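You operate a simulated robot arm through the tools that you are given. There is no shell and no other tool. Be economical: measure what you need, move in short steps, check, and stop when the job is done.

You run a simulated robot arm. Do the job below in one go: nothing can be reset, and whatever is moved stays where it is left.

Task
Clear the red lamp and back off the red terminal screw, then set the toggle to tighten again.
Fine: press reset, flip the toggle to loosen, run the screw up till it stands proud; stand the tool back.

The check looks at the end state, three seconds after you hand in, the way a careful person would. Anything else that was tipped, shoved, dropped, spilled or broken makes it a failure.

Robot
A 7-joint arm with a two-finger parallel gripper, fixed in place. Base frame: the origin is at the foot of the arm, x ahead of it, y to its left, z up. Units: m, rad, N and s.
With the tool pointing down near the work surface it reaches from about 0.24 to 0.68 m from the base axis. Its first joint turns from -1.152 to 1.152 rad. Payload 2.4 kg.
Tool frame: the origin (TCP) lies between the finger pads and is the grasp point; the fingertips stand 0.03 m ahead of it; z points along the fingers, y is the line along which they close. Largest opening 0.094 m; finger width 0.028, thickness 0.01; the body of the gripper, 0.05 by 0.096 m, starts 0.055 m behind the TCP.
Orientation is told as [roll, pitch, yaw] about the base's x, y, z axes, in that order, counted from this pose: with the fingers straight down and closing along the base's y, the tool's x points along the base's -x, its y along +y and its z along -z.

Tools
- The arm moves only by the tool nudge_tool. Its arguments are lists of equal length, an entry for each row: "dp": the shift along the base's x, y, z in m, a list of three; "dr": the turn, a rotation vector about the base's x, y, z in rad, a list of three; "gripper": the gripper command, from -1 (fully open) to 1 (shut), values between in proportion. In form: {"dp": [[dx, dy, dz], ...], "dr": [[wx, wy, wz], ...], "gripper": [gripper, ...]}. A call has 1 to 12 rows; each row is the pose to reach, as a shift and turn from the pose commanded when the call began. Rows are played at 5 a second. More than 0.05 m and 0.15 rad between two rows, or a gripper value outside its range, and nothing of the call is played. Where a pose cannot be reached the arm comes as near as it can. A force on the tool above 40 N (or 10 N above the force at the start of the call, whichever is more), or a blocked arm, ends the call early, and 0.2 s more pass. The fingers move at their own pace (about 0.153 m/s each) and stop on an object; they squeeze with about 35 N. The grip force told is the motor's: it shows also when the fingers shut on nothing. Time passes only in rows, and 0.2 s behind the last, so rows that repeat a pose let the fingers close. It gives the time, the measured TCP pose, the force on the tool (base axes), the opening and the grip force at its end, in the units of the frame above (readings bear some noise), with the torque about the TCP (base axes, N m) and any sound that the robot's microphone picked up.
- Cameras (640 x 400 px; columns grow to the right, rows downward): "scene" is fixed at [0.0613, 0.4897, 1.4522]; the picture's right is [-0.56, -0.83, 0.00], its down [-0.44, 0.30, -0.85] and it looks along [0.70, -0.48, -0.53] (base axes); focal length 275 px, centre (320, 200). "wrist" rides on the gripper at [0.076, 0.014, -0.103] in the tool frame; the picture's right is [-0.18, 0.98, 0.00], its down [-0.75, -0.14, -0.64] and it looks along [-0.63, -0.12, 0.77] (tool axes); focal length 243 px, centre (320, 200). There is no depth. A picture from a camera that has moved, and an enlarged one, comes with that camera's place and axes in the base frame and with its lens. The place of the scene camera against the robot may be out by one fixed shift of up to 0.018 m in any direction.
- snapshot(camera): a new picture of that camera. No time passes.
- inspect(camera, box): a new picture of the part [left, top, right, bottom] of that camera's present view, enlarged. No time passes.
- hand_in(): hands the job in; it is judged then, once.

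Work in short steps. Places have to be worked out from the pictures, the camera data and where the tool is seen: move nearer, look again, correct. Check each grasp and each placing, and mend what went wrong. You have 120 turns and 64 pictures in all, those below and enlarged ones among them. Open the gripper and draw the arm clear of the work before you hand the job in, unless the task says otherwise; then end with one line.

The tools are called after "Emit:" as a command line: name --argument value ..., lists and objects as JSON in quotes. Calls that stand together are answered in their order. nudge_tool: Moves the arm, as the interface text tells. Its arguments: {"type":"object","properties":{"dp":{"type":"array"},"dr":{"type":"array"},"gripper":{"type":"array"}},"required":["dp","dr","gripper"]} The other tools are called the same way: snapshot (camera) takes a picture; inspect (camera, box) takes an enlarged picture of a part of a camera's view; hand_in () hands the job in.

At the start:

```text
time: 0.0
tcp_pos: [0.325, 0.0907, 1.3054]
tcp_rot: [0.001, 0.002, 0.0]
wrist_force: [-0.1, 1.1, -0.3]
ft_torque: [0.02, 0.03, -0.03]
grip_width: 0.0939
grasp_force: 0.1
```

scene: 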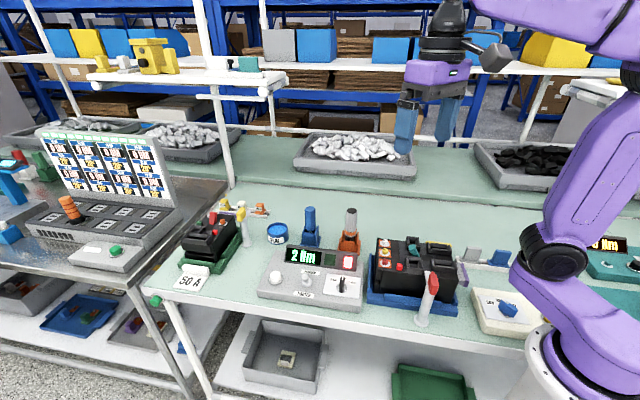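
wrist: 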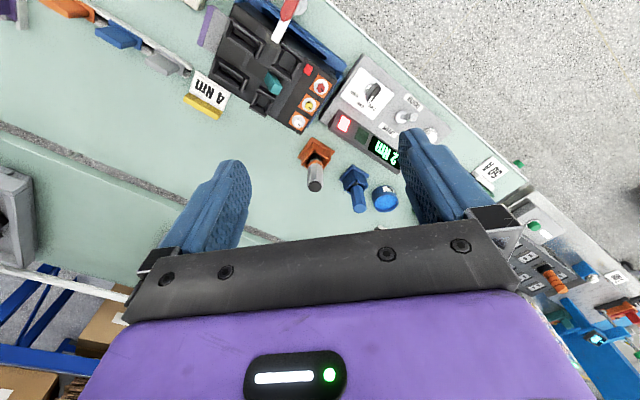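

The bench holds a torque controller with display, lamp and toggle, tool stands and terminal blocks. I'll enlarge the views to identify the parts.

Emit:
inspect --camera "scene" --box '[240, 190, 480, 340]'

Emit:
inspect --camera "wrist" --box '[180, 0, 500, 220]'

```text
2.67 times, centred on (360, 265) of scene
camera zoom: at [0.0613, 0.4897, 1.4522], right [-0.56, -0.83, 0.0], down [-0.44, 0.3, -0.85], along [0.7, -0.48, -0.53], focal length 732 px, centre (213, 27)
```

zoom: 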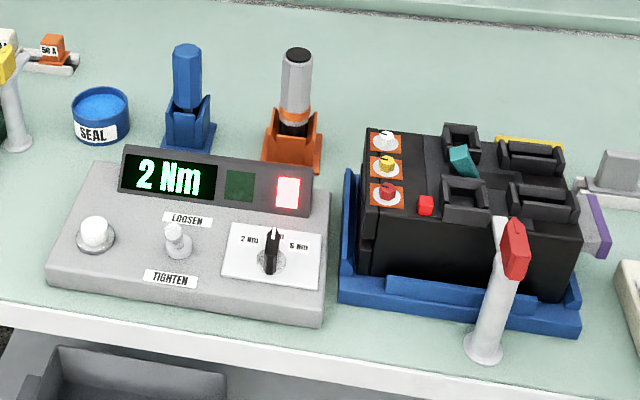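

```text
1.82 times, centred on (340, 110) of wrist
camera zoom: at [0.2489, 0.1055, 1.4087], right [0.18, 0.98, 0.0], down [0.75, -0.14, 0.64], along [0.63, -0.12, -0.77], focal length 441 px, centre (284, 364)
```

zoom: 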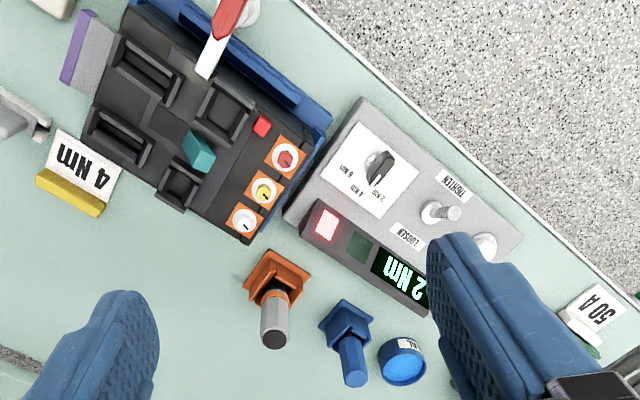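

I need to read the labels and see the tool bits and screws, so I'll enlarge further.

Emit:
inspect --camera "scene" --box '[255, 235, 375, 315]'

Emit:
inspect --camera "scene" --box '[365, 225, 465, 325]'

Emit:
inspect --camera "scene" --box '[150, 185, 290, 305]'

```text
5.00 times, centred on (315, 275) of scene
camera zoom: at [0.0613, 0.4897, 1.4522], right [-0.56, -0.83, 0.0], down [-0.44, 0.3, -0.85], along [0.7, -0.48, -0.53], focal length 1373 px, centre (345, -175)
```

zoom: 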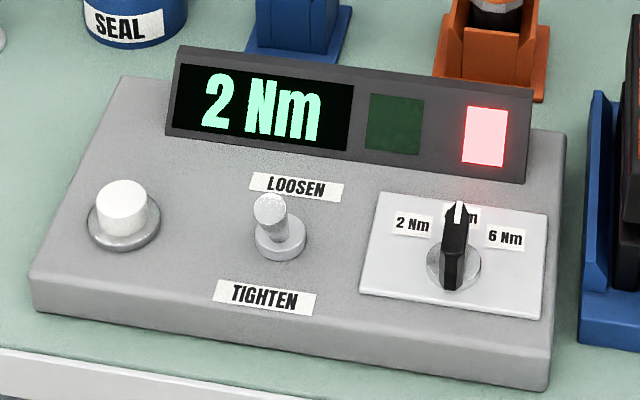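

```text
4.00 times, centred on (415, 275) of scene
camera zoom: at [0.0613, 0.4897, 1.4522], right [-0.56, -0.83, 0.0], down [-0.44, 0.3, -0.85], along [0.7, -0.48, -0.53], focal length 1099 px, centre (-60, -100)
```

zoom: 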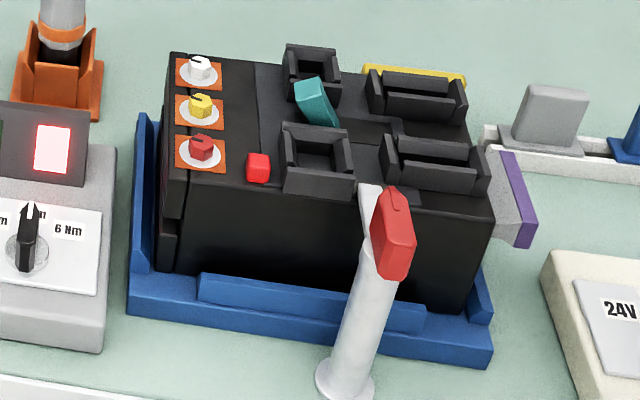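

```text
3.33 times, centred on (220, 245) of scene
camera zoom: at [0.0613, 0.4897, 1.4522], right [-0.56, -0.83, 0.0], down [-0.44, 0.3, -0.85], along [0.7, -0.48, -0.53], focal length 916 px, centre (653, 50)
```

zoom: 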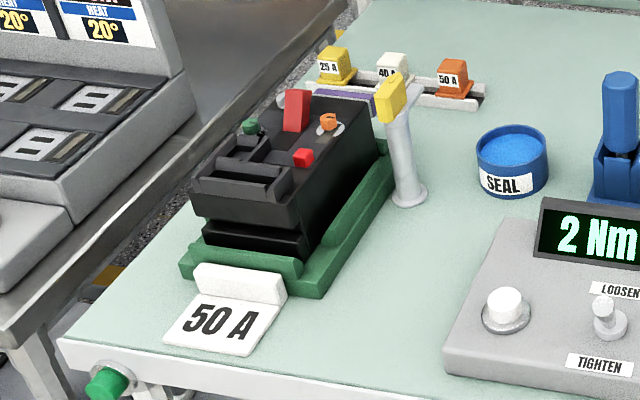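

The dial points at 4 Nm, the red lamp is lit, and the left button looks like reset. I estimate the table at z≈0.83 and the controller top at about 0.88. I'll move the wrist camera over the controller for a closer look.

Emit:
nudge_tool --dp '[[0.01, 0.025, -0.04], [0.02, 0.05, -0.08], [0.03, 0.075, -0.12], [0.04, 0.1, -0.16], [0.05, 0.13, -0.19], [0.06, 0.15, -0.225], [0.061, 0.16, -0.255]]' --dr '[[0, 0, 0], [0, 0, 0], [0, 0, 0], [0, 0, 0], [0, 0, 0], [0, 0, 0], [0, 0, 0]]' --gripper '[-1, -1, -1, -1, -1, -1, -1]'

Emit:
snapshot --camera "wrist"

```text
time: 1.6
tcp_pos: [0.3847, 0.2525, 1.0487]
tcp_rot: [-0.001, 0.0, 0.0]
wrist_force: [-0.3, 0.9, -0.5]
ft_torque: [-0.01, -0.04, -0.03]
grip_width: 0.0938
grasp_force: 0.1
```

```text
56 pictures are left
camera wrist: at [0.3095, 0.2666, 1.1517], right [0.18, 0.98, 0.0], down [0.75, -0.14, 0.64], along [0.63, -0.12, -0.77], focal length 243 px, centre (320, 200)
```

wrist: 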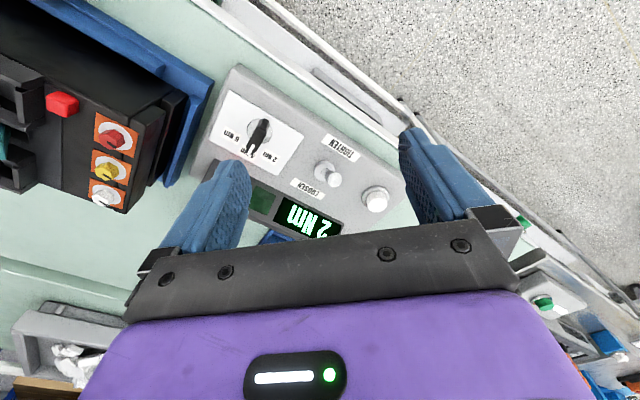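

Triangulating from the two wrist views puts the reset button top at about (0.525, 0.301, 0.899). I'll close the fingers and stop just above it.

Emit:
nudge_tool --dp '[[0.04, 0.015, -0.02], [0.08, 0.03, -0.04], [0.12, 0.045, -0.06], [0.139, 0.05, -0.09], [0.139, 0.05, -0.105]]' --dr '[[0, 0, 0], [0, 0, 0], [0, 0, 0], [0, 0, 0], [0, 0, 0]]' --gripper '[1, 1, 1, 1, 1]'

Emit:
snapshot --camera "wrist"

Emit:
inspect --camera "scene" --box '[240, 190, 400, 310]'

```text
time: 2.8
tcp_pos: [0.5235, 0.3026, 0.9465]
tcp_rot: [0.001, 0.001, -0.001]
wrist_force: [-0.5, -0.4, -0.1]
ft_torque: [-0.02, -0.01, 0.03]
grip_width: 0.0001
grasp_force: 32.6
```

```text
55 pictures are left
camera wrist: at [0.4478, 0.317, 1.0482], right [0.18, 0.98, 0.0], down [0.75, -0.14, 0.64], along [0.63, -0.12, -0.77], focal length 243 px, centre (320, 200)
```

wrist: 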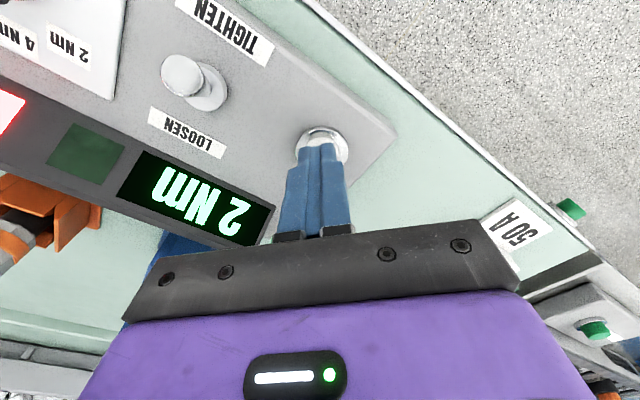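

```text
3.33 times, centred on (320, 250) of scene
camera zoom: at [0.0613, 0.4897, 1.4522], right [-0.56, -0.83, 0.0], down [-0.44, 0.3, -0.85], along [0.7, -0.48, -0.53], focal length 916 px, centre (320, 33)
```

zoom: 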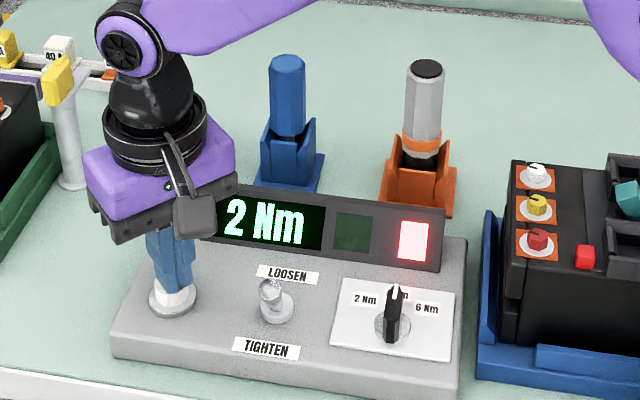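

The fingers sit over the button, so I'll press down gently and lift again.

Emit:
nudge_tool --dp '[[0, 0, -0.01], [0, 0, -0.016], [0, 0, -0.02], [0, 0, -0.023], [0, 0, -0.025]]' --dr '[[0, 0, 0], [0, 0, 0], [0, 0, 0], [0, 0, 0], [0, 0, 0]]' --gripper '[1, 1, 1, 1, 1]'

Emit:
inspect --camera "wrist" --box '[0, 0, 400, 250]'

```text
time: 3.6
tcp_pos: [0.5249, 0.3016, 0.9329]
tcp_rot: [0.003, -0.004, 0.0]
wrist_force: [-7.3, -3.4, 19.7]
ft_torque: [-0.14, 0.19, 0.0]
grip_width: 0.0001
grasp_force: 32.3
heard: click
stopped in row 3: the force on the tool passed its limit at 46 N (the readings are from after the stop); the commanded pose is now the measured one
```

```text
1.60 times, centred on (200, 125) of wrist
camera zoom: at [0.4482, 0.3165, 1.0355], right [0.18, 0.98, 0.0], down [0.75, -0.14, 0.64], along [0.63, -0.12, -0.76], focal length 388 px, centre (512, 320)
```

zoom: 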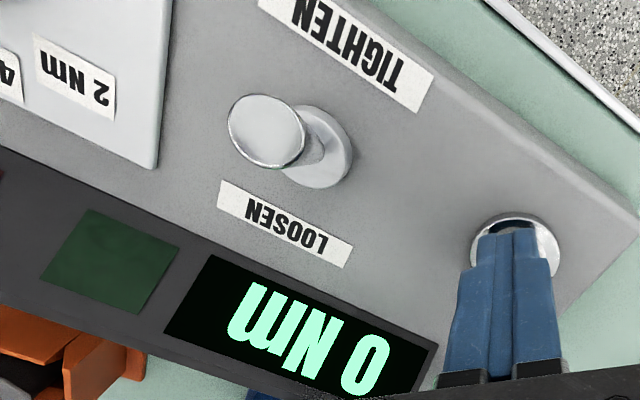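

Click heard and the display reads 0 Nm. From triangulation the toggle base is at about (0.477, 0.241, 0.889) and its tip at (0.462, 0.254, 0.936), leaning to TIGHTEN. I'll lift, turn the fingers square to the toggle axis and get behind it.

Emit:
nudge_tool --dp '[[0, 0, 0.03], [0, 0, 0.07], [-0.02, -0.005, 0.085], [-0.04, -0.012, 0.085], [-0.06, -0.02, 0.085], [-0.086, -0.028, 0.085], [-0.086, -0.028, 0.085]]' --dr '[[0, 0, 0], [0, 0, 0.14], [0, 0, 0.28], [0, 0, 0.42], [0, 0, 0.56], [0, 0, 0.7], [0, 0, 0.84]]' --gripper '[1, 1, 1, 1, 1, 1, 1]'

Emit:
snapshot --camera "wrist"

Emit:
inspect --camera "scene" --box '[240, 190, 400, 310]'

```text
time: 5.2
tcp_pos: [0.4393, 0.2736, 1.0161]
tcp_rot: [0.003, -0.003, 0.844]
wrist_force: [-0.2, 0.4, 0.8]
ft_torque: [-0.01, 0.02, 0.01]
grip_width: 0.0
grasp_force: 32.8
```

```text
52 pictures are left
camera wrist: at [0.3779, 0.2261, 1.1186], right [-0.61, 0.79, 0.0], down [0.61, 0.47, 0.64], along [0.51, 0.4, -0.77], focal length 243 px, centre (320, 200)
```

wrist: 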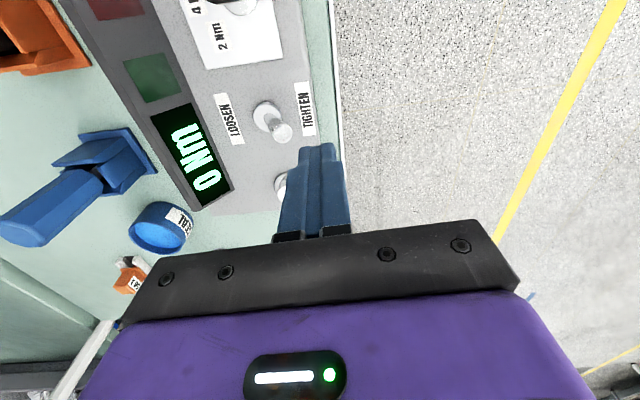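

```text
3.33 times, centred on (320, 250) of scene
camera zoom: at [0.0613, 0.4897, 1.4522], right [-0.56, -0.83, 0.0], down [-0.44, 0.3, -0.85], along [0.7, -0.48, -0.53], focal length 916 px, centre (320, 33)
```

zoom: 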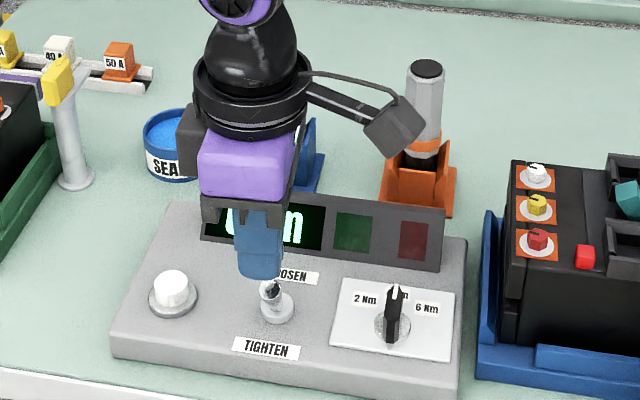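

The red lamp is off. I'll descend behind the toggle and push it towards LOOSEN.

Emit:
nudge_tool --dp '[[0, 0, -0.035], [0, 0, -0.066], [0.009, -0.008, -0.066], [0.018, -0.016, -0.066], [0.025, -0.022, -0.066], [0.031, -0.0275, -0.066], [0.035, -0.031, -0.066]]' --dr '[[0, 0, 0], [0, 0, 0], [0, 0, 0], [0, 0, 0], [0, 0, 0], [0, 0, 0], [0, 0, 0]]' --gripper '[1, 1, 1, 1, 1, 1, 1]'

Emit:
snapshot --camera "wrist"

```text
time: 6.8
tcp_pos: [0.4722, 0.2433, 0.9506]
tcp_rot: [0.005, 0.0, 0.841]
wrist_force: [-2.5, 3.3, 1.5]
ft_torque: [0.04, 0.1, 0.01]
grip_width: 0.0
grasp_force: 32.8
```

```text
50 pictures are left
camera wrist: at [0.4115, 0.1963, 1.0527], right [-0.61, 0.79, 0.0], down [0.61, 0.47, 0.64], along [0.51, 0.39, -0.77], focal length 243 px, centre (320, 200)
```

wrist: 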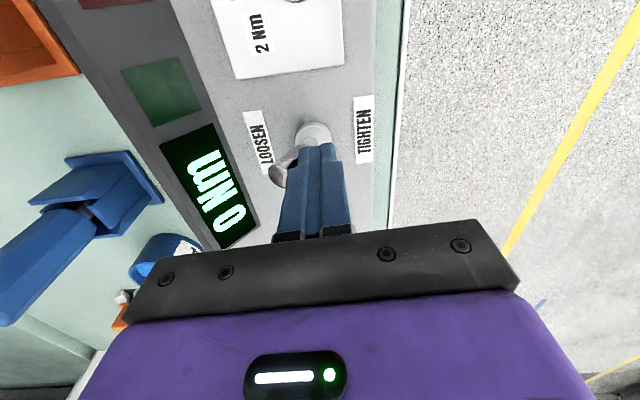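

The lever now leans to LOOSEN but still pushes back lightly and no click was heard. I'll push a few mm further, then retreat and look.

Emit:
nudge_tool --dp '[[0.004, -0.0035, 0], [0.006, -0.0055, 0], [-0.01, 0.009, 0.0], [-0.02, 0.018, 0.02], [-0.02, 0.018, 0.05]]' --dr '[[0, 0, 0], [0, 0, 0], [0, 0, 0], [0, 0, 0], [0, 0, 0]]' --gripper '[1, 1, 1, 1, 1]'

Emit:
snapshot --camera "wrist"

```text
time: 8.0
tcp_pos: [0.453, 0.2618, 1.0004]
tcp_rot: [0.003, -0.003, 0.839]
wrist_force: [-0.4, -0.3, -0.6]
ft_torque: [-0.01, -0.02, -0.01]
grip_width: 0.0
grasp_force: 34.0
```

```text
49 pictures are left
camera wrist: at [0.392, 0.2133, 1.1026], right [-0.61, 0.79, 0.0], down [0.61, 0.46, 0.64], along [0.51, 0.39, -0.76], focal length 243 px, centre (320, 200)
```

wrist: 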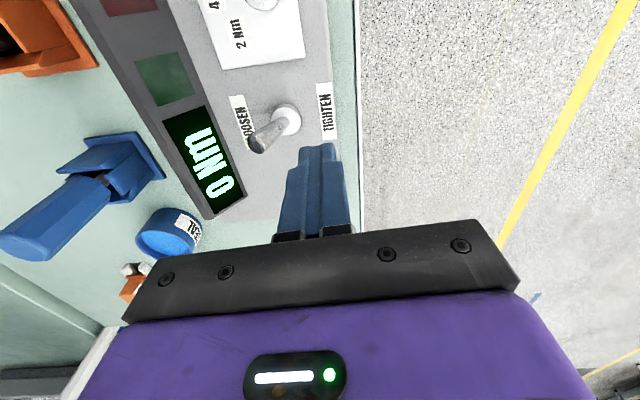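

The toggle is at LOOSEN. Next I'll raise the arm, undo the yaw and look at the red screw and the drivers.

Emit:
nudge_tool --dp '[[0, 0, 0.04], [0, 0, 0.08], [-0.02, -0.035, 0.1], [-0.04, -0.07, 0.12], [-0.06, -0.105, 0.13], [-0.08, -0.14, 0.13], [-0.1, -0.16, 0.13], [-0.12, -0.18, 0.13]]' --dr '[[0, 0, 0], [0, 0, -0.14], [0, 0, -0.28], [0, 0, -0.42], [0, 0, -0.56], [0, 0, -0.7], [0, 0, -0.84], [0, 0, -0.84]]' --gripper '[1, 1, 1, 1, 1, 1, 1, 1]'

Emit:
snapshot --camera "wrist"

```text
time: 9.8
tcp_pos: [0.3345, 0.0813, 1.1317]
tcp_rot: [0.002, -0.001, -0.002]
wrist_force: [0.3, -0.2, -1.0]
ft_torque: [0.02, 0.01, 0.01]
grip_width: 0.0001
grasp_force: 32.8
```

```text
48 pictures are left
camera wrist: at [0.2578, 0.0959, 1.2342], right [0.19, 0.98, 0.0], down [0.75, -0.14, 0.64], along [0.63, -0.12, -0.77], focal length 243 px, centre (320, 200)
```

wrist: 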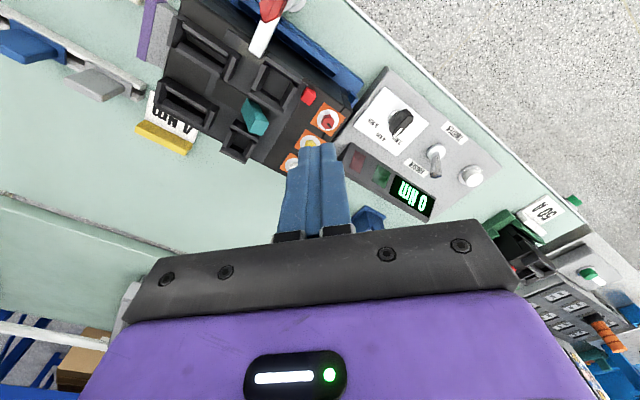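

Red screw is at about (0.367, 0.084, 0.96). I'll open the gripper to see the drivers and screws between the fingers.

Emit:
nudge_tool --dp '[[0.03, -0.01, 0.03], [0.06, -0.02, 0.05], [0.06, -0.02, 0.05]]' --dr '[[0, 0, 0], [0, 0, 0], [0, 0, 0]]' --gripper '[-1, -1, -1]'

Emit:
inspect --camera "wrist" --box '[220, 40, 420, 240]'

Emit:
inspect --camera "scene" --box '[290, 190, 430, 290]'

```text
time: 10.6
tcp_pos: [0.3957, 0.0632, 1.1818]
tcp_rot: [0.001, -0.001, 0.001]
wrist_force: [0.8, 0.1, -0.5]
ft_torque: [-0.03, 0.01, 0.01]
grip_width: 0.0945
grasp_force: 0.0
```

```text
2.00 times, centred on (320, 140) of wrist
camera zoom: at [0.3197, 0.0773, 1.2848], right [0.18, 0.98, 0.0], down [0.75, -0.14, 0.64], along [0.63, -0.12, -0.77], focal length 485 px, centre (320, 320)
```

zoom: 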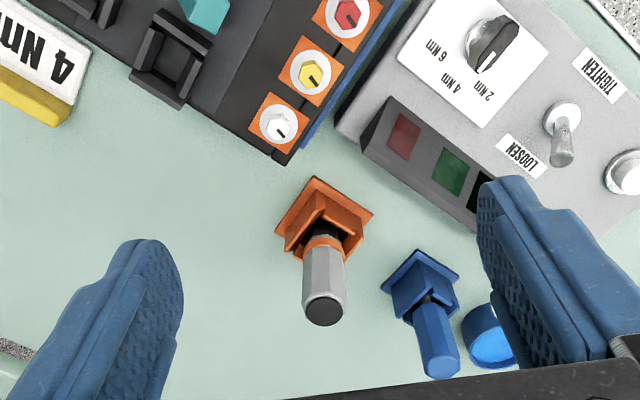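

```text
4.00 times, centred on (360, 240) of scene
camera zoom: at [0.0613, 0.4897, 1.4522], right [-0.56, -0.83, 0.0], down [-0.44, 0.3, -0.85], along [0.7, -0.48, -0.53], focal length 1099 px, centre (160, 40)
```

zoom: 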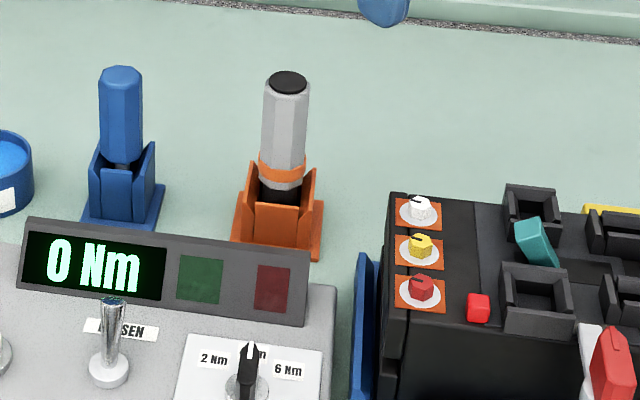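

The orange-banded driver matches the orange screw pads, while the blue one appears to go with the seal pot. I put the driver top at about (0.549, 0.037, 0.99) and will move in for a close look before grasping.

Emit:
nudge_tool --dp '[[0.035, -0.005, -0.03], [0.07, -0.01, -0.065], [0.105, -0.018, -0.1]]' --dr '[[0, 0, 0], [0, 0, 0], [0, 0, 0]]' --gripper '[-1, -1, -1]'

Emit:
inspect --camera "wrist" --box '[220, 50, 440, 240]'

Emit:
inspect --camera "scene" --box '[310, 180, 390, 260]'

```text
refused: row 3 steps farther than a row can; nothing moved
```

```text
2.11 times, centred on (330, 145) of wrist
camera zoom: at [0.3197, 0.0773, 1.2848], right [0.18, 0.98, 0.0], down [0.75, -0.14, 0.64], along [0.63, -0.12, -0.77], focal length 511 px, centre (299, 316)
```

zoom: 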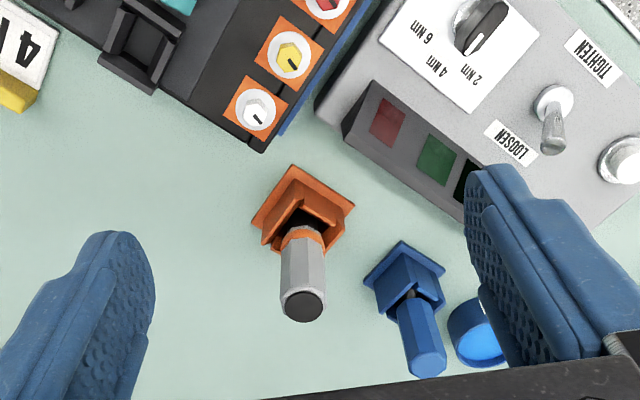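

```text
5.00 times, centred on (350, 220) of scene
camera zoom: at [0.0613, 0.4897, 1.4522], right [-0.56, -0.83, 0.0], down [-0.44, 0.3, -0.85], along [0.7, -0.48, -0.53], focal length 1373 px, centre (170, 100)
```

zoom: 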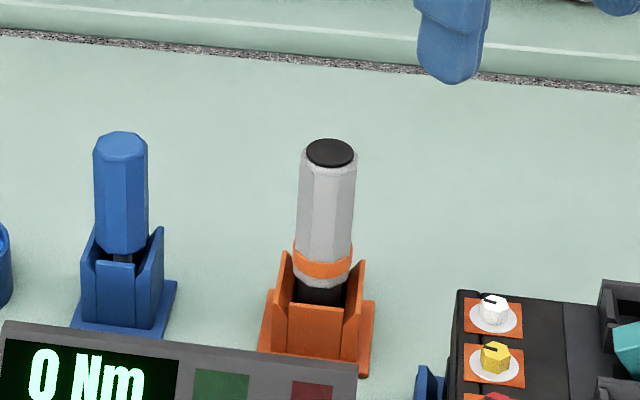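

The last step was too long, so nothing moved. I'll repeat it in smaller rows.

Emit:
nudge_tool --dp '[[0.03, -0.005, -0.025], [0.06, -0.01, -0.05], [0.085, -0.014, -0.075], [0.105, -0.018, -0.1]]' --dr '[[0, 0, 0], [0, 0, 0], [0, 0, 0], [0, 0, 0]]' --gripper '[-1, -1, -1, -1]'

Emit:
inspect --camera "wrist" --box '[220, 50, 440, 240]'

```text
time: 11.6
tcp_pos: [0.5007, 0.0432, 1.0805]
tcp_rot: [0.002, -0.005, -0.001]
wrist_force: [0.4, -0.9, -0.4]
ft_torque: [0.0, -0.02, -0.01]
grip_width: 0.094
grasp_force: 0.0
```

```text
2.11 times, centred on (330, 145) of wrist
camera zoom: at [0.4246, 0.0563, 1.1832], right [0.18, 0.98, 0.0], down [0.75, -0.14, 0.64], along [0.63, -0.12, -0.77], focal length 511 px, centre (299, 316)
```

zoom: 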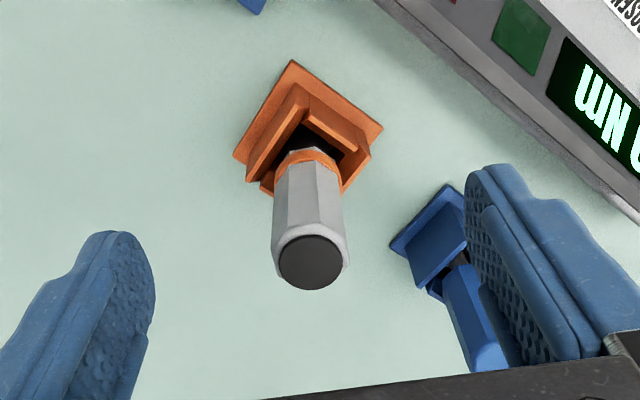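

Refined driver top: about (0.553, 0.037, 0.987). I'll move over it, descend with the fingers open around the handle and check before closing.

Emit:
nudge_tool --dp '[[0.03, -0.003, 0], [0.053, -0.006, -0.01], [0.053, -0.006, -0.05], [0.053, -0.006, -0.09], [0.053, -0.006, -0.12]]' --dr '[[0, 0, 0], [0, 0, 0], [0, 0, 0], [0, 0, 0], [0, 0, 0]]' --gripper '[-1, -1, -1, -1, -1]'

Emit:
snapshot --camera "wrist"

Emit:
inspect --camera "scene" --box '[300, 170, 400, 260]'

```text
time: 12.8
tcp_pos: [0.5505, 0.0368, 0.9596]
tcp_rot: [-0.001, -0.003, 0.001]
wrist_force: [0.5, 0.4, -1.1]
ft_torque: [-0.03, 0.02, -0.04]
grip_width: 0.094
grasp_force: 0.0
```

```text
42 pictures are left
camera wrist: at [0.4753, 0.0507, 1.0626], right [0.18, 0.98, 0.0], down [0.75, -0.14, 0.64], along [0.63, -0.12, -0.77], focal length 243 px, centre (320, 200)
```

wrist: 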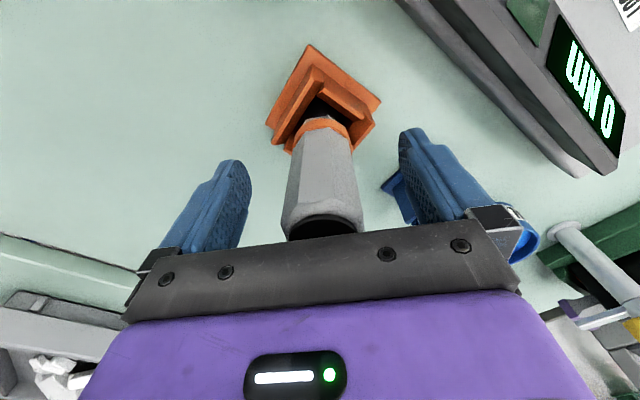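

```text
4.44 times, centred on (350, 215) of scene
camera zoom: at [0.0613, 0.4897, 1.4522], right [-0.56, -0.83, 0.0], down [-0.44, 0.3, -0.85], along [0.7, -0.48, -0.53], focal length 1221 px, centre (187, 133)
```

zoom: 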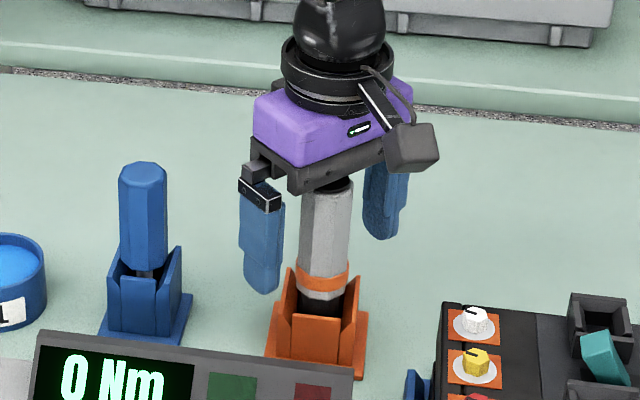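

The handle is centred between the fingers, so I'll close.

Emit:
nudge_tool --dp '[[0, 0, 0], [0, 0, 0], [0, 0, 0]]' --dr '[[0, 0, 0], [0, 0, 0], [0, 0, 0]]' --gripper '[1, 1, 1]'

```text
time: 13.6
tcp_pos: [0.5514, 0.0369, 0.9603]
tcp_rot: [0.002, -0.002, 0.002]
wrist_force: [-0.9, 2.8, 0.5]
ft_torque: [0.38, 0.09, 0.04]
grip_width: 0.033
grasp_force: 35.2
```

Gripped at 33 mm. I'll lift straight up and look at the driver.

Emit:
nudge_tool --dp '[[0, 0, 0.02], [0, 0, 0.05], [0, 0, 0.09], [0, 0, 0.12], [0, 0, 0.14]]' --dr '[[0, 0, 0], [0, 0, 0], [0, 0, 0], [0, 0, 0], [0, 0, 0]]' --gripper '[1, 1, 1, 1, 1]'

Emit:
inspect --camera "scene" --box '[290, 120, 420, 270]'

Emit:
snapshot --camera "wrist"

```text
time: 14.8
tcp_pos: [0.5505, 0.0388, 1.0995]
tcp_rot: [0.002, -0.004, 0.001]
wrist_force: [-0.1, 0.0, -4.4]
ft_torque: [0.02, -0.01, 0.0]
grip_width: 0.0332
grasp_force: 34.6
```

```text
2.67 times, centred on (355, 195) of scene
camera zoom: at [0.0613, 0.4897, 1.4522], right [-0.56, -0.83, 0.0], down [-0.44, 0.3, -0.85], along [0.7, -0.48, -0.53], focal length 732 px, centre (227, 213)
```

zoom: 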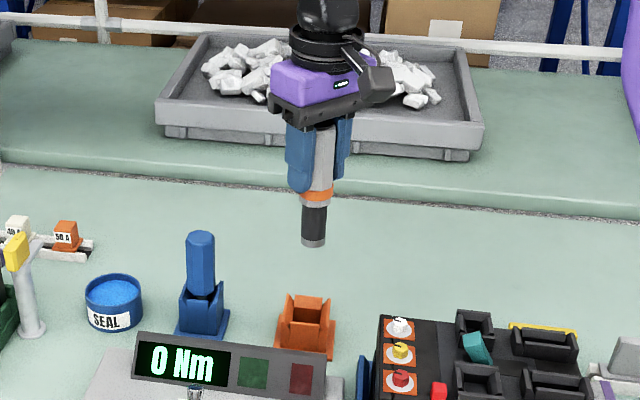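

```text
39 pictures are left
camera wrist: at [0.4743, 0.0522, 1.2026], right [0.18, 0.98, 0.0], down [0.75, -0.14, 0.64], along [0.63, -0.12, -0.77], focal length 243 px, centre (320, 200)
```

wrist: 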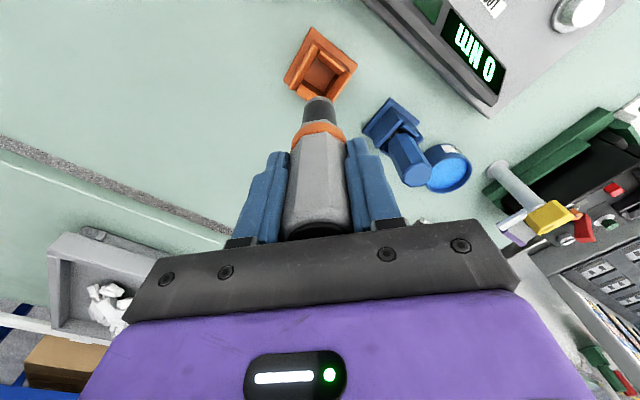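

The driver is held upright, with its socket tip about 0.113 m below the TCP. I'll carry it above the red screw, staying high.

Emit:
nudge_tool --dp '[[0, 0, 0.03], [-0.04, 0.01, 0.04], [-0.08, 0.02, 0.04], [-0.12, 0.03, 0.04], [-0.16, 0.04, 0.04], [-0.184, 0.046, 0.03], [-0.184, 0.046, 0.03]]' --dr '[[0, 0, 0], [0, 0, 0], [0, 0, 0], [0, 0, 0], [0, 0, 0], [0, 0, 0], [0, 0, 0]]' --gripper '[1, 1, 1, 1, 1, 1, 1]'

Emit:
inspect --camera "wrist" --box '[220, 20, 420, 160]'

Emit:
inspect --camera "scene" --box '[350, 190, 450, 290]'

```text
time: 16.4
tcp_pos: [0.3639, 0.0848, 1.1304]
tcp_rot: [0.002, -0.003, 0.0]
wrist_force: [-0.3, -0.2, -4.6]
ft_torque: [0.0, -0.01, 0.0]
grip_width: 0.0331
grasp_force: 34.8
```

```text
2.86 times, centred on (320, 90) of wrist
camera zoom: at [0.2894, 0.0982, 1.2318], right [0.18, 0.98, 0.0], down [0.75, -0.14, 0.64], along [0.63, -0.12, -0.77], focal length 693 px, centre (320, 514)
```

zoom: 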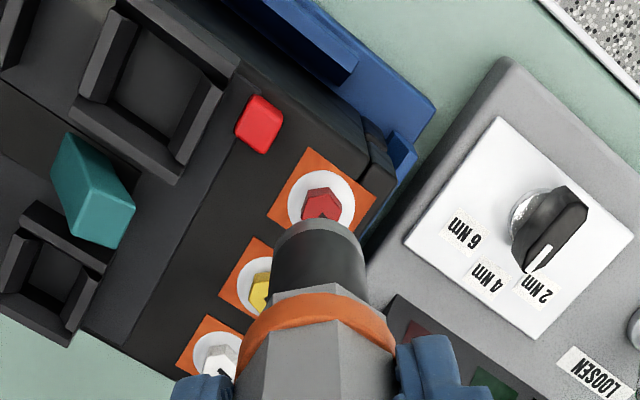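

```text
4.00 times, centred on (400, 240) of scene
camera zoom: at [0.0613, 0.4897, 1.4522], right [-0.56, -0.83, 0.0], down [-0.44, 0.3, -0.85], along [0.7, -0.48, -0.53], focal length 1099 px, centre (0, 40)
```

zoom: 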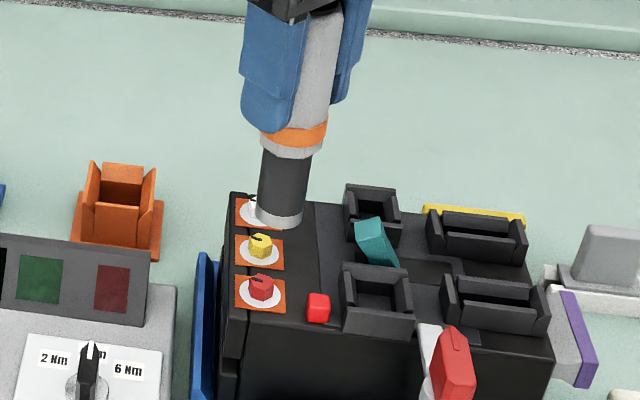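

Ray fixes agree on the screw head at about (0.366, 0.0845, 0.96), with the driver tip near z 1.018. I'll make a small x correction and descend most of the way.

Emit:
nudge_tool --dp '[[0.002, 0, -0.015], [0.002, 0, -0.03], [0.002, 0, -0.04]]' --dr '[[0, 0, 0], [0, 0, 0], [0, 0, 0]]' --gripper '[1, 1, 1]'

Emit:
inspect --camera "wrist" --box '[220, 20, 420, 160]'

Emit:
inspect --camera "scene" --box '[375, 220, 435, 280]'

```text
time: 17.2
tcp_pos: [0.369, 0.0834, 1.0907]
tcp_rot: [0.002, -0.002, 0.0]
wrist_force: [0.1, -0.3, -3.6]
ft_torque: [0.0, -0.01, 0.0]
grip_width: 0.033
grasp_force: 35.3
```

```text
2.86 times, centred on (320, 90) of wrist
camera zoom: at [0.2925, 0.0973, 1.1929], right [0.18, 0.98, 0.0], down [0.75, -0.14, 0.64], along [0.63, -0.12, -0.77], focal length 693 px, centre (320, 514)
```

zoom: 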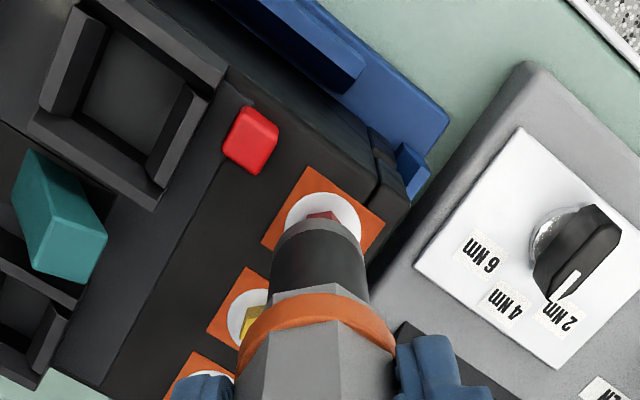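

```text
6.67 times, centred on (405, 250) of scene
camera zoom: at [0.0613, 0.4897, 1.4522], right [-0.56, -0.83, 0.0], down [-0.44, 0.3, -0.85], along [0.7, -0.48, -0.53], focal length 1831 px, centre (-247, -133)
```

zoom: 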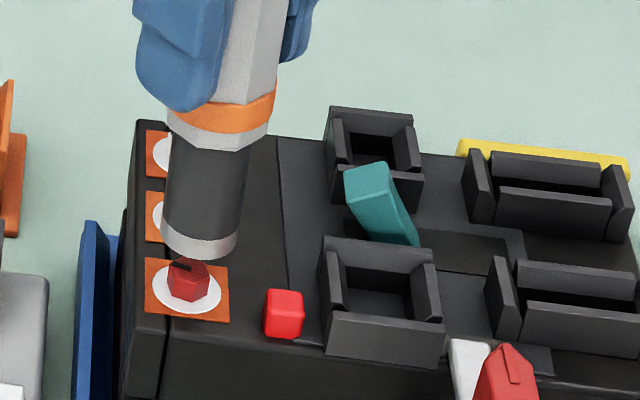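

Alignment looks within about 1–2 mm in both views. I'll lower in small steps until contact.

Emit:
nudge_tool --dp '[[-0.001, 0, -0.006], [-0.001, 0, -0.01], [-0.001, 0, -0.014], [-0.001, 0, -0.017], [-0.001, 0, -0.02], [-0.001, 0, -0.023]]' --dr '[[0, 0, 0], [0, 0, 0], [0, 0, 0], [0, 0, 0], [0, 0, 0], [0, 0, 0]]' --gripper '[1, 1, 1, 1, 1, 1]'

Emit:
inspect --camera "scene" --box '[320, 200, 440, 290]'

```text
time: 18.6
tcp_pos: [0.3691, 0.0843, 1.0666]
tcp_rot: [0.001, -0.002, -0.001]
wrist_force: [0.5, 1.0, -3.7]
ft_torque: [-0.01, -0.04, -0.02]
grip_width: 0.0331
grasp_force: 34.8
```

```text
4.44 times, centred on (380, 245) of scene
camera zoom: at [0.0613, 0.4897, 1.4522], right [-0.56, -0.83, 0.0], down [-0.44, 0.3, -0.85], along [0.7, -0.48, -0.53], focal length 1221 px, centre (53, 0)
```

zoom: 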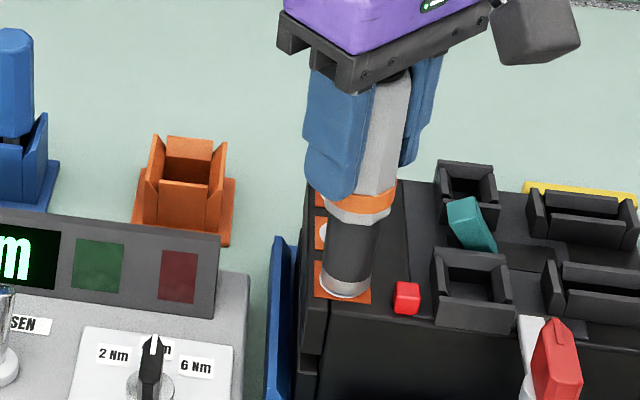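

The socket is around the head with no contact force yet, so I'll continue down in 1–2 mm steps.

Emit:
nudge_tool --dp '[[0, 0, -0.002], [0, 0, -0.004], [0, 0, -0.006], [0, 0, -0.008]]' --dr '[[0, 0, 0], [0, 0, 0], [0, 0, 0], [0, 0, 0]]' --gripper '[1, 1, 1, 1]'

Emit:
inspect --camera "scene" --box '[260, 200, 440, 310]'

```text
time: 19.4
tcp_pos: [0.3677, 0.0826, 1.0651]
tcp_rot: [0.003, -0.005, 0.0]
wrist_force: [-5.8, -0.8, 20.0]
ft_torque: [-0.11, 0.62, 0.09]
grip_width: 0.033
grasp_force: 34.9
stopped in row 3: the force on the tool passed its limit at 50 N (the readings are from after the stop); the commanded pose is now the measured one
```

```text
3.56 times, centred on (350, 255) of scene
camera zoom: at [0.0608, 0.4896, 1.4522], right [-0.56, -0.83, 0.0], down [-0.44, 0.3, -0.85], along [0.7, -0.48, -0.53], focal length 977 px, centre (213, 4)
```

zoom: 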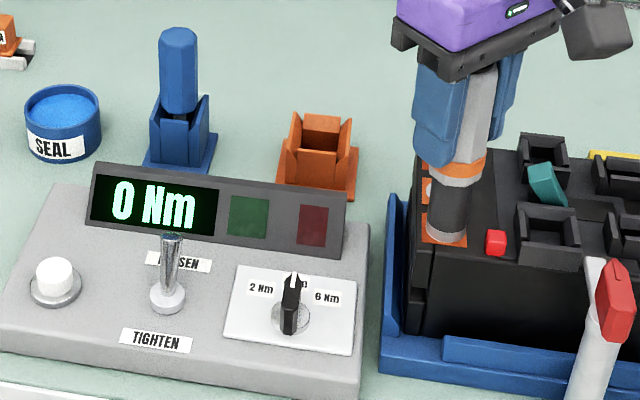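

The socket is bottomed with about 20 N of reaction. I'll hold here a moment to see whether the driver runs.

Emit:
nudge_tool --dp '[[0, 0, 0], [0, 0, 0], [0, 0, 0], [0, 0, 0], [0, 0, 0]]' --dr '[[0, 0, 0], [0, 0, 0], [0, 0, 0], [0, 0, 0], [0, 0, 0]]' --gripper '[1, 1, 1, 1, 1]'

```text
time: 20.6
tcp_pos: [0.3682, 0.0835, 1.0647]
tcp_rot: [0.003, -0.007, -0.001]
wrist_force: [-5.5, -1.7, 32.2]
ft_torque: [-0.11, 0.54, 0.01]
grip_width: 0.0331
grasp_force: 35.2
```

Force rose to 32 N with a −x side load, so the tip may sit slightly too far in +x. I'll lift clear and look at the screw and tip.

Emit:
nudge_tool --dp '[[0, 0, 0.01], [-0.002, 0, 0.025]]' --dr '[[0, 0, 0], [0, 0, 0]]' --gripper '[1, 1]'

Emit:
inspect --camera "wrist" --box '[270, 50, 370, 130]'

Emit:
inspect --camera "scene" --box '[375, 220, 435, 280]'

```text
time: 21.2
tcp_pos: [0.3662, 0.0835, 1.0866]
tcp_rot: [0.001, -0.002, -0.001]
wrist_force: [0.2, 0.2, -4.2]
ft_torque: [-0.02, 0.01, 0.0]
grip_width: 0.0331
grasp_force: 34.5
```

```text
5.00 times, centred on (320, 90) of wrist
camera zoom: at [0.2901, 0.0977, 1.1907], right [0.18, 0.98, 0.0], down [0.75, -0.14, 0.64], along [0.63, -0.12, -0.77], focal length 1213 px, centre (320, 750)
```

zoom: 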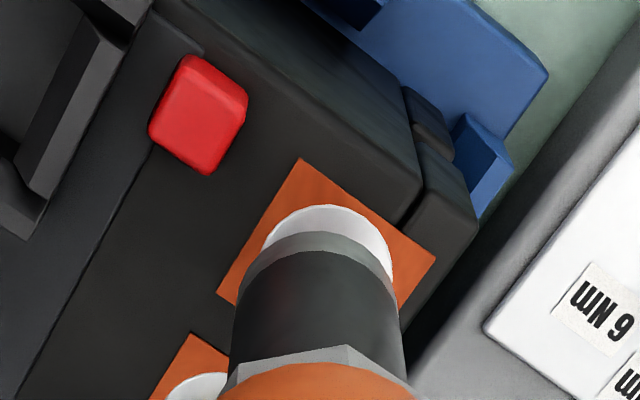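

```text
6.67 times, centred on (405, 250) of scene
camera zoom: at [0.0613, 0.4897, 1.4522], right [-0.56, -0.83, 0.0], down [-0.44, 0.3, -0.85], along [0.7, -0.48, -0.53], focal length 1831 px, centre (-247, -133)
```

zoom: 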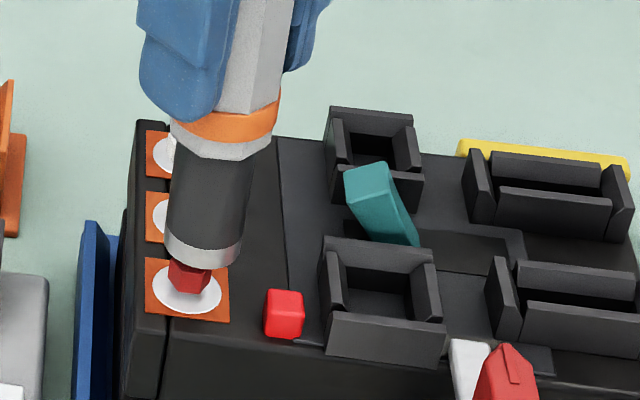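

Relative to the screw the tip now looks about 4 mm short in +x. Before pressing again I'll lift further to see whether the screw moved.

Emit:
nudge_tool --dp '[[0, 0, 0.03], [0.0, 0.0, 0.045]]' --dr '[[0, 0, 0], [0, 0, 0]]' --gripper '[1, 1]'

Emit:
inspect --camera "scene" --box '[375, 220, 435, 280]'

Emit:
inspect --camera "wrist" --box '[270, 50, 370, 130]'

```text
time: 21.8
tcp_pos: [0.3648, 0.0851, 1.1323]
tcp_rot: [0.005, -0.004, 0.0]
wrist_force: [0.3, 0.0, -3.9]
ft_torque: [-0.01, -0.01, -0.02]
grip_width: 0.0331
grasp_force: 35.3
```

```text
6.67 times, centred on (405, 250) of scene
camera zoom: at [0.0613, 0.4897, 1.4522], right [-0.56, -0.83, 0.0], down [-0.44, 0.3, -0.85], along [0.7, -0.48, -0.53], focal length 1831 px, centre (-247, -133)
```

zoom: 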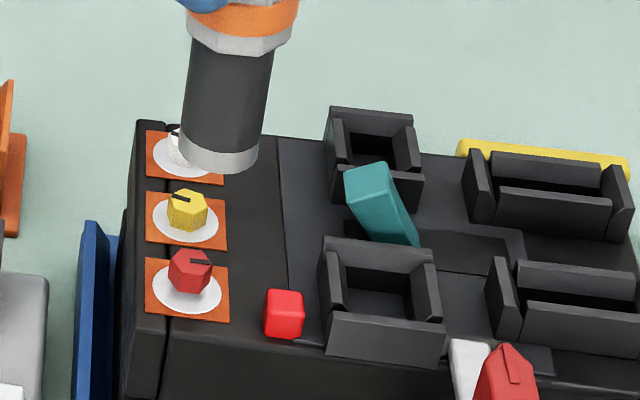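

```text
5.00 times, centred on (320, 90) of wrist
camera zoom: at [0.2893, 0.0987, 1.2355], right [0.18, 0.98, 0.0], down [0.75, -0.14, 0.64], along [0.63, -0.12, -0.76], focal length 1213 px, centre (320, 750)
```

zoom: 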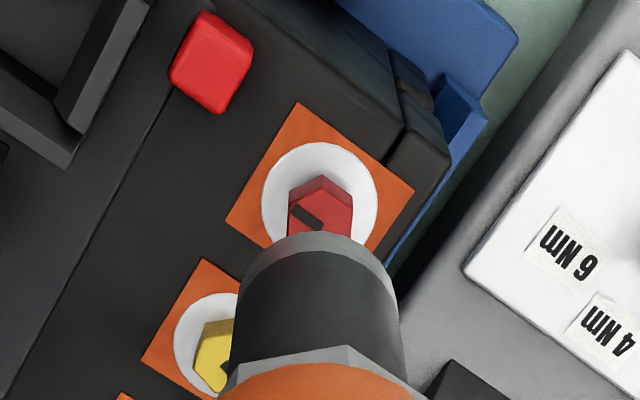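

It does run: the red head has turned and risen a little. I'll re-engage and hold with light pressure so it keeps running.

Emit:
nudge_tool --dp '[[0.0015, 0.001, -0.03], [0.0015, 0.001, -0.05], [0.0015, 0.001, -0.056], [0.0015, 0.001, -0.059], [0.0015, 0.001, -0.061], [0.0015, 0.001, -0.063], [0.0015, 0.001, -0.063], [0.0015, 0.001, -0.063]]' --dr '[[0, 0, 0], [0, 0, 0], [0, 0, 0], [0, 0, 0], [0, 0, 0], [0, 0, 0], [0, 0, 0], [0, 0, 0]]' --gripper '[1, 1, 1, 1, 1, 1, 1, 1]'

```text
time: 23.6
tcp_pos: [0.3688, 0.0835, 1.071]
tcp_rot: [0.002, -0.004, -0.002]
wrist_force: [-0.3, 1.0, -4.3]
ft_torque: [0.0, 0.03, 0.0]
grip_width: 0.0331
grasp_force: 35.1
```

No contact yet at 1.070, so I'll go 1 mm at a time.

Emit:
nudge_tool --dp '[[0, 0, -0.001], [0, 0, -0.002], [0, 0, -0.003], [0, 0, -0.003], [0, 0, -0.003], [0, 0, -0.003], [0, 0, -0.003]]' --dr '[[0, 0, 0], [0, 0, 0], [0, 0, 0], [0, 0, 0], [0, 0, 0], [0, 0, 0], [0, 0, 0]]' --gripper '[1, 1, 1, 1, 1, 1, 1]'

```text
time: 25.2
tcp_pos: [0.3671, 0.084, 1.0684]
tcp_rot: [0.004, -0.006, 0.0]
wrist_force: [-0.2, 0.6, 7.7]
ft_torque: [0.0, -0.04, 0.01]
grip_width: 0.033
grasp_force: 34.8
```

Contact with about 12 N, roughly 3 mm higher than before. I'll hold longer and watch the force.

Emit:
nudge_tool --dp '[[0, 0, -0.001], [0, 0, -0.001], [0, 0, -0.001], [0, 0, -0.001], [0, 0, -0.001], [0, 0, -0.001], [0, 0, -0.001], [0, 0, -0.001]]' --dr '[[0, 0, 0], [0, 0, 0], [0, 0, 0], [0, 0, 0], [0, 0, 0], [0, 0, 0], [0, 0, 0], [0, 0, 0]]' --gripper '[1, 1, 1, 1, 1, 1, 1, 1]'

Emit:
inspect --camera "scene" --box '[260, 200, 440, 310]'

```text
time: 27.0
tcp_pos: [0.3675, 0.085, 1.0667]
tcp_rot: [0.005, -0.004, -0.001]
wrist_force: [4.9, 1.9, 15.7]
ft_torque: [0.17, -0.46, -0.03]
grip_width: 0.0332
grasp_force: 35.0
```

```text
3.56 times, centred on (350, 255) of scene
camera zoom: at [0.0612, 0.4897, 1.4522], right [-0.56, -0.83, 0.0], down [-0.44, 0.3, -0.85], along [0.7, -0.48, -0.53], focal length 977 px, centre (213, 4)
```

zoom: 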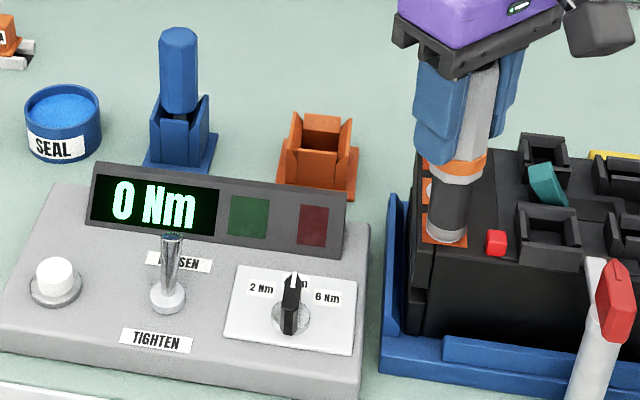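

20 N net and not clearly moving; the first run happened near 30 N. I'll press slightly harder and hold.

Emit:
nudge_tool --dp '[[0, 0, -0.001], [0, 0, -0.0015], [0, 0, -0.0015], [0, 0, -0.0015], [0, 0, -0.0015], [0, 0, -0.0015]]' --dr '[[0, 0, 0], [0, 0, 0], [0, 0, 0], [0, 0, 0], [0, 0, 0], [0, 0, 0]]' --gripper '[1, 1, 1, 1, 1, 1]'

```text
time: 28.4
tcp_pos: [0.3681, 0.0845, 1.0648]
tcp_rot: [0.003, -0.005, 0.0]
wrist_force: [0.6, -4.6, 27.3]
ft_torque: [-0.48, -0.14, 0.0]
grip_width: 0.033
grasp_force: 34.5
```

I'll lift and check the screw.

Emit:
nudge_tool --dp '[[0, 0, 0.02], [0, 0, 0.05], [0, 0, 0.068]]' --dr '[[0, 0, 0], [0, 0, 0], [0, 0, 0]]' --gripper '[1, 1, 1]'

Emit:
inspect --camera "scene" --box '[375, 220, 435, 280]'

```text
time: 29.2
tcp_pos: [0.3673, 0.0854, 1.1317]
tcp_rot: [0.004, -0.002, 0.001]
wrist_force: [-0.2, -0.2, -4.3]
ft_torque: [-0.01, 0.0, -0.01]
grip_width: 0.0331
grasp_force: 35.1
```

```text
6.67 times, centred on (405, 250) of scene
camera zoom: at [0.0613, 0.4897, 1.4522], right [-0.56, -0.83, 0.0], down [-0.44, 0.3, -0.85], along [0.7, -0.48, -0.53], focal length 1831 px, centre (-247, -133)
```

zoom: 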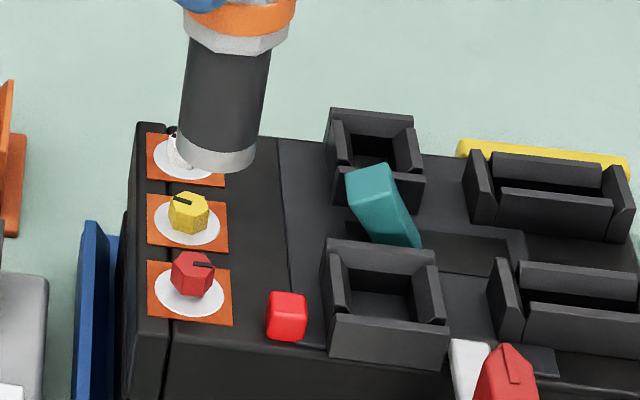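

The red head now stands about 4–5 mm higher than the yellow one, and the second press didn't turn it further. I'll take a closer side-by-side view from the wrist to judge.

Emit:
inspect --camera "wrist" --box '[270, 50, 370, 130]'

Emit:
inspect --camera "scene" --box '[394, 245, 414, 270]'

```text
5.00 times, centred on (320, 90) of wrist
camera zoom: at [0.2903, 0.0987, 1.2351], right [0.18, 0.98, 0.0], down [0.75, -0.14, 0.64], along [0.63, -0.12, -0.77], focal length 1213 px, centre (320, 750)
```

zoom: 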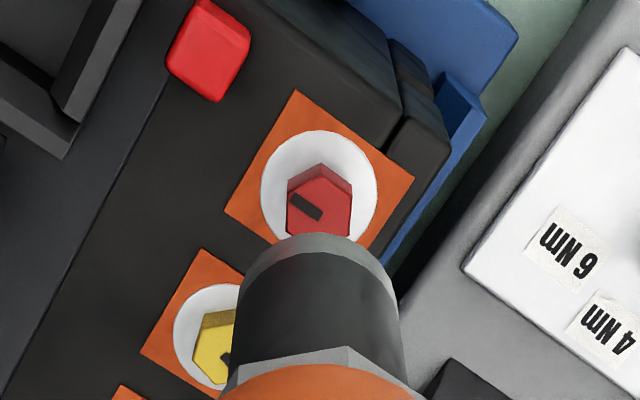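

```text
16.00 times, centred on (404, 258) of scene
camera zoom: at [0.0613, 0.4897, 1.4522], right [-0.56, -0.83, 0.0], down [-0.44, 0.3, -0.85], along [0.7, -0.48, -0.53], focal length 4395 px, centre (-1024, -720)
```

zoom: 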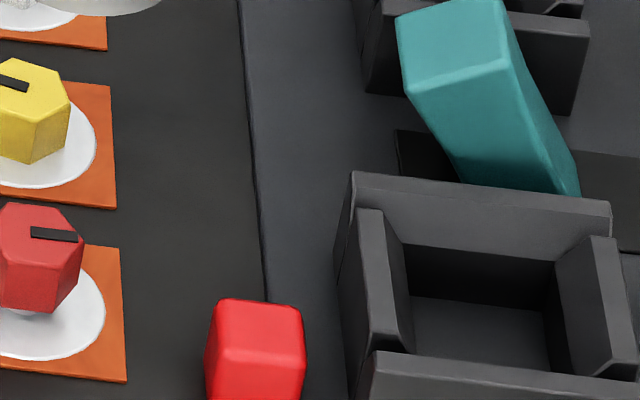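

A visible gap of about 4.7 mm has opened under the red head compared with the yellow one. I'll do one more firm, straight press to learn whether it rises further or is at its limit.

Emit:
nudge_tool --dp '[[0, -0.0005, -0.03], [0, -0.0005, -0.055], [0, -0.0005, -0.062], [0, -0.0005, -0.065], [0, -0.0005, -0.067], [0, -0.0005, -0.0685], [0, -0.0005, -0.0695], [0, -0.0005, -0.0695], [0, -0.0005, -0.0695], [0, -0.0005, -0.0695], [0, -0.0005, -0.0695]]' --dr '[[0, 0, 0], [0, 0, 0], [0, 0, 0], [0, 0, 0], [0, 0, 0], [0, 0, 0], [0, 0, 0], [0, 0, 0], [0, 0, 0], [0, 0, 0], [0, 0, 0]]' --gripper '[1, 1, 1, 1, 1, 1, 1, 1, 1, 1, 1]'

Emit:
inspect --camera "scene" --box '[375, 220, 435, 280]'

```text
time: 31.6
tcp_pos: [0.3694, 0.0854, 1.0649]
tcp_rot: [0.004, -0.007, -0.002]
wrist_force: [-2.8, 1.6, 32.4]
ft_torque: [0.23, 0.31, 0.0]
grip_width: 0.0331
grasp_force: 34.7
```

```text
6.67 times, centred on (405, 250) of scene
camera zoom: at [0.0608, 0.4897, 1.4522], right [-0.56, -0.83, 0.0], down [-0.44, 0.3, -0.85], along [0.7, -0.48, -0.53], focal length 1831 px, centre (-247, -133)
```

zoom: 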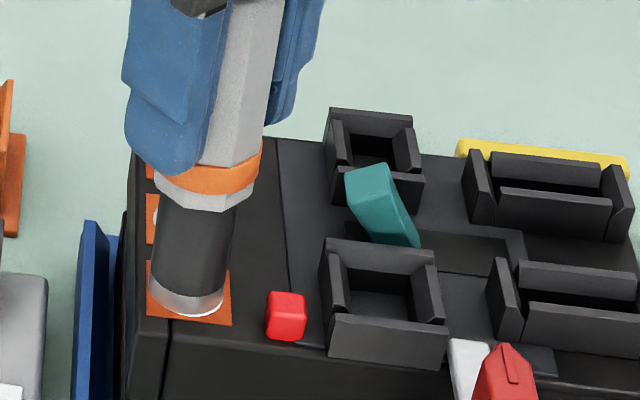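

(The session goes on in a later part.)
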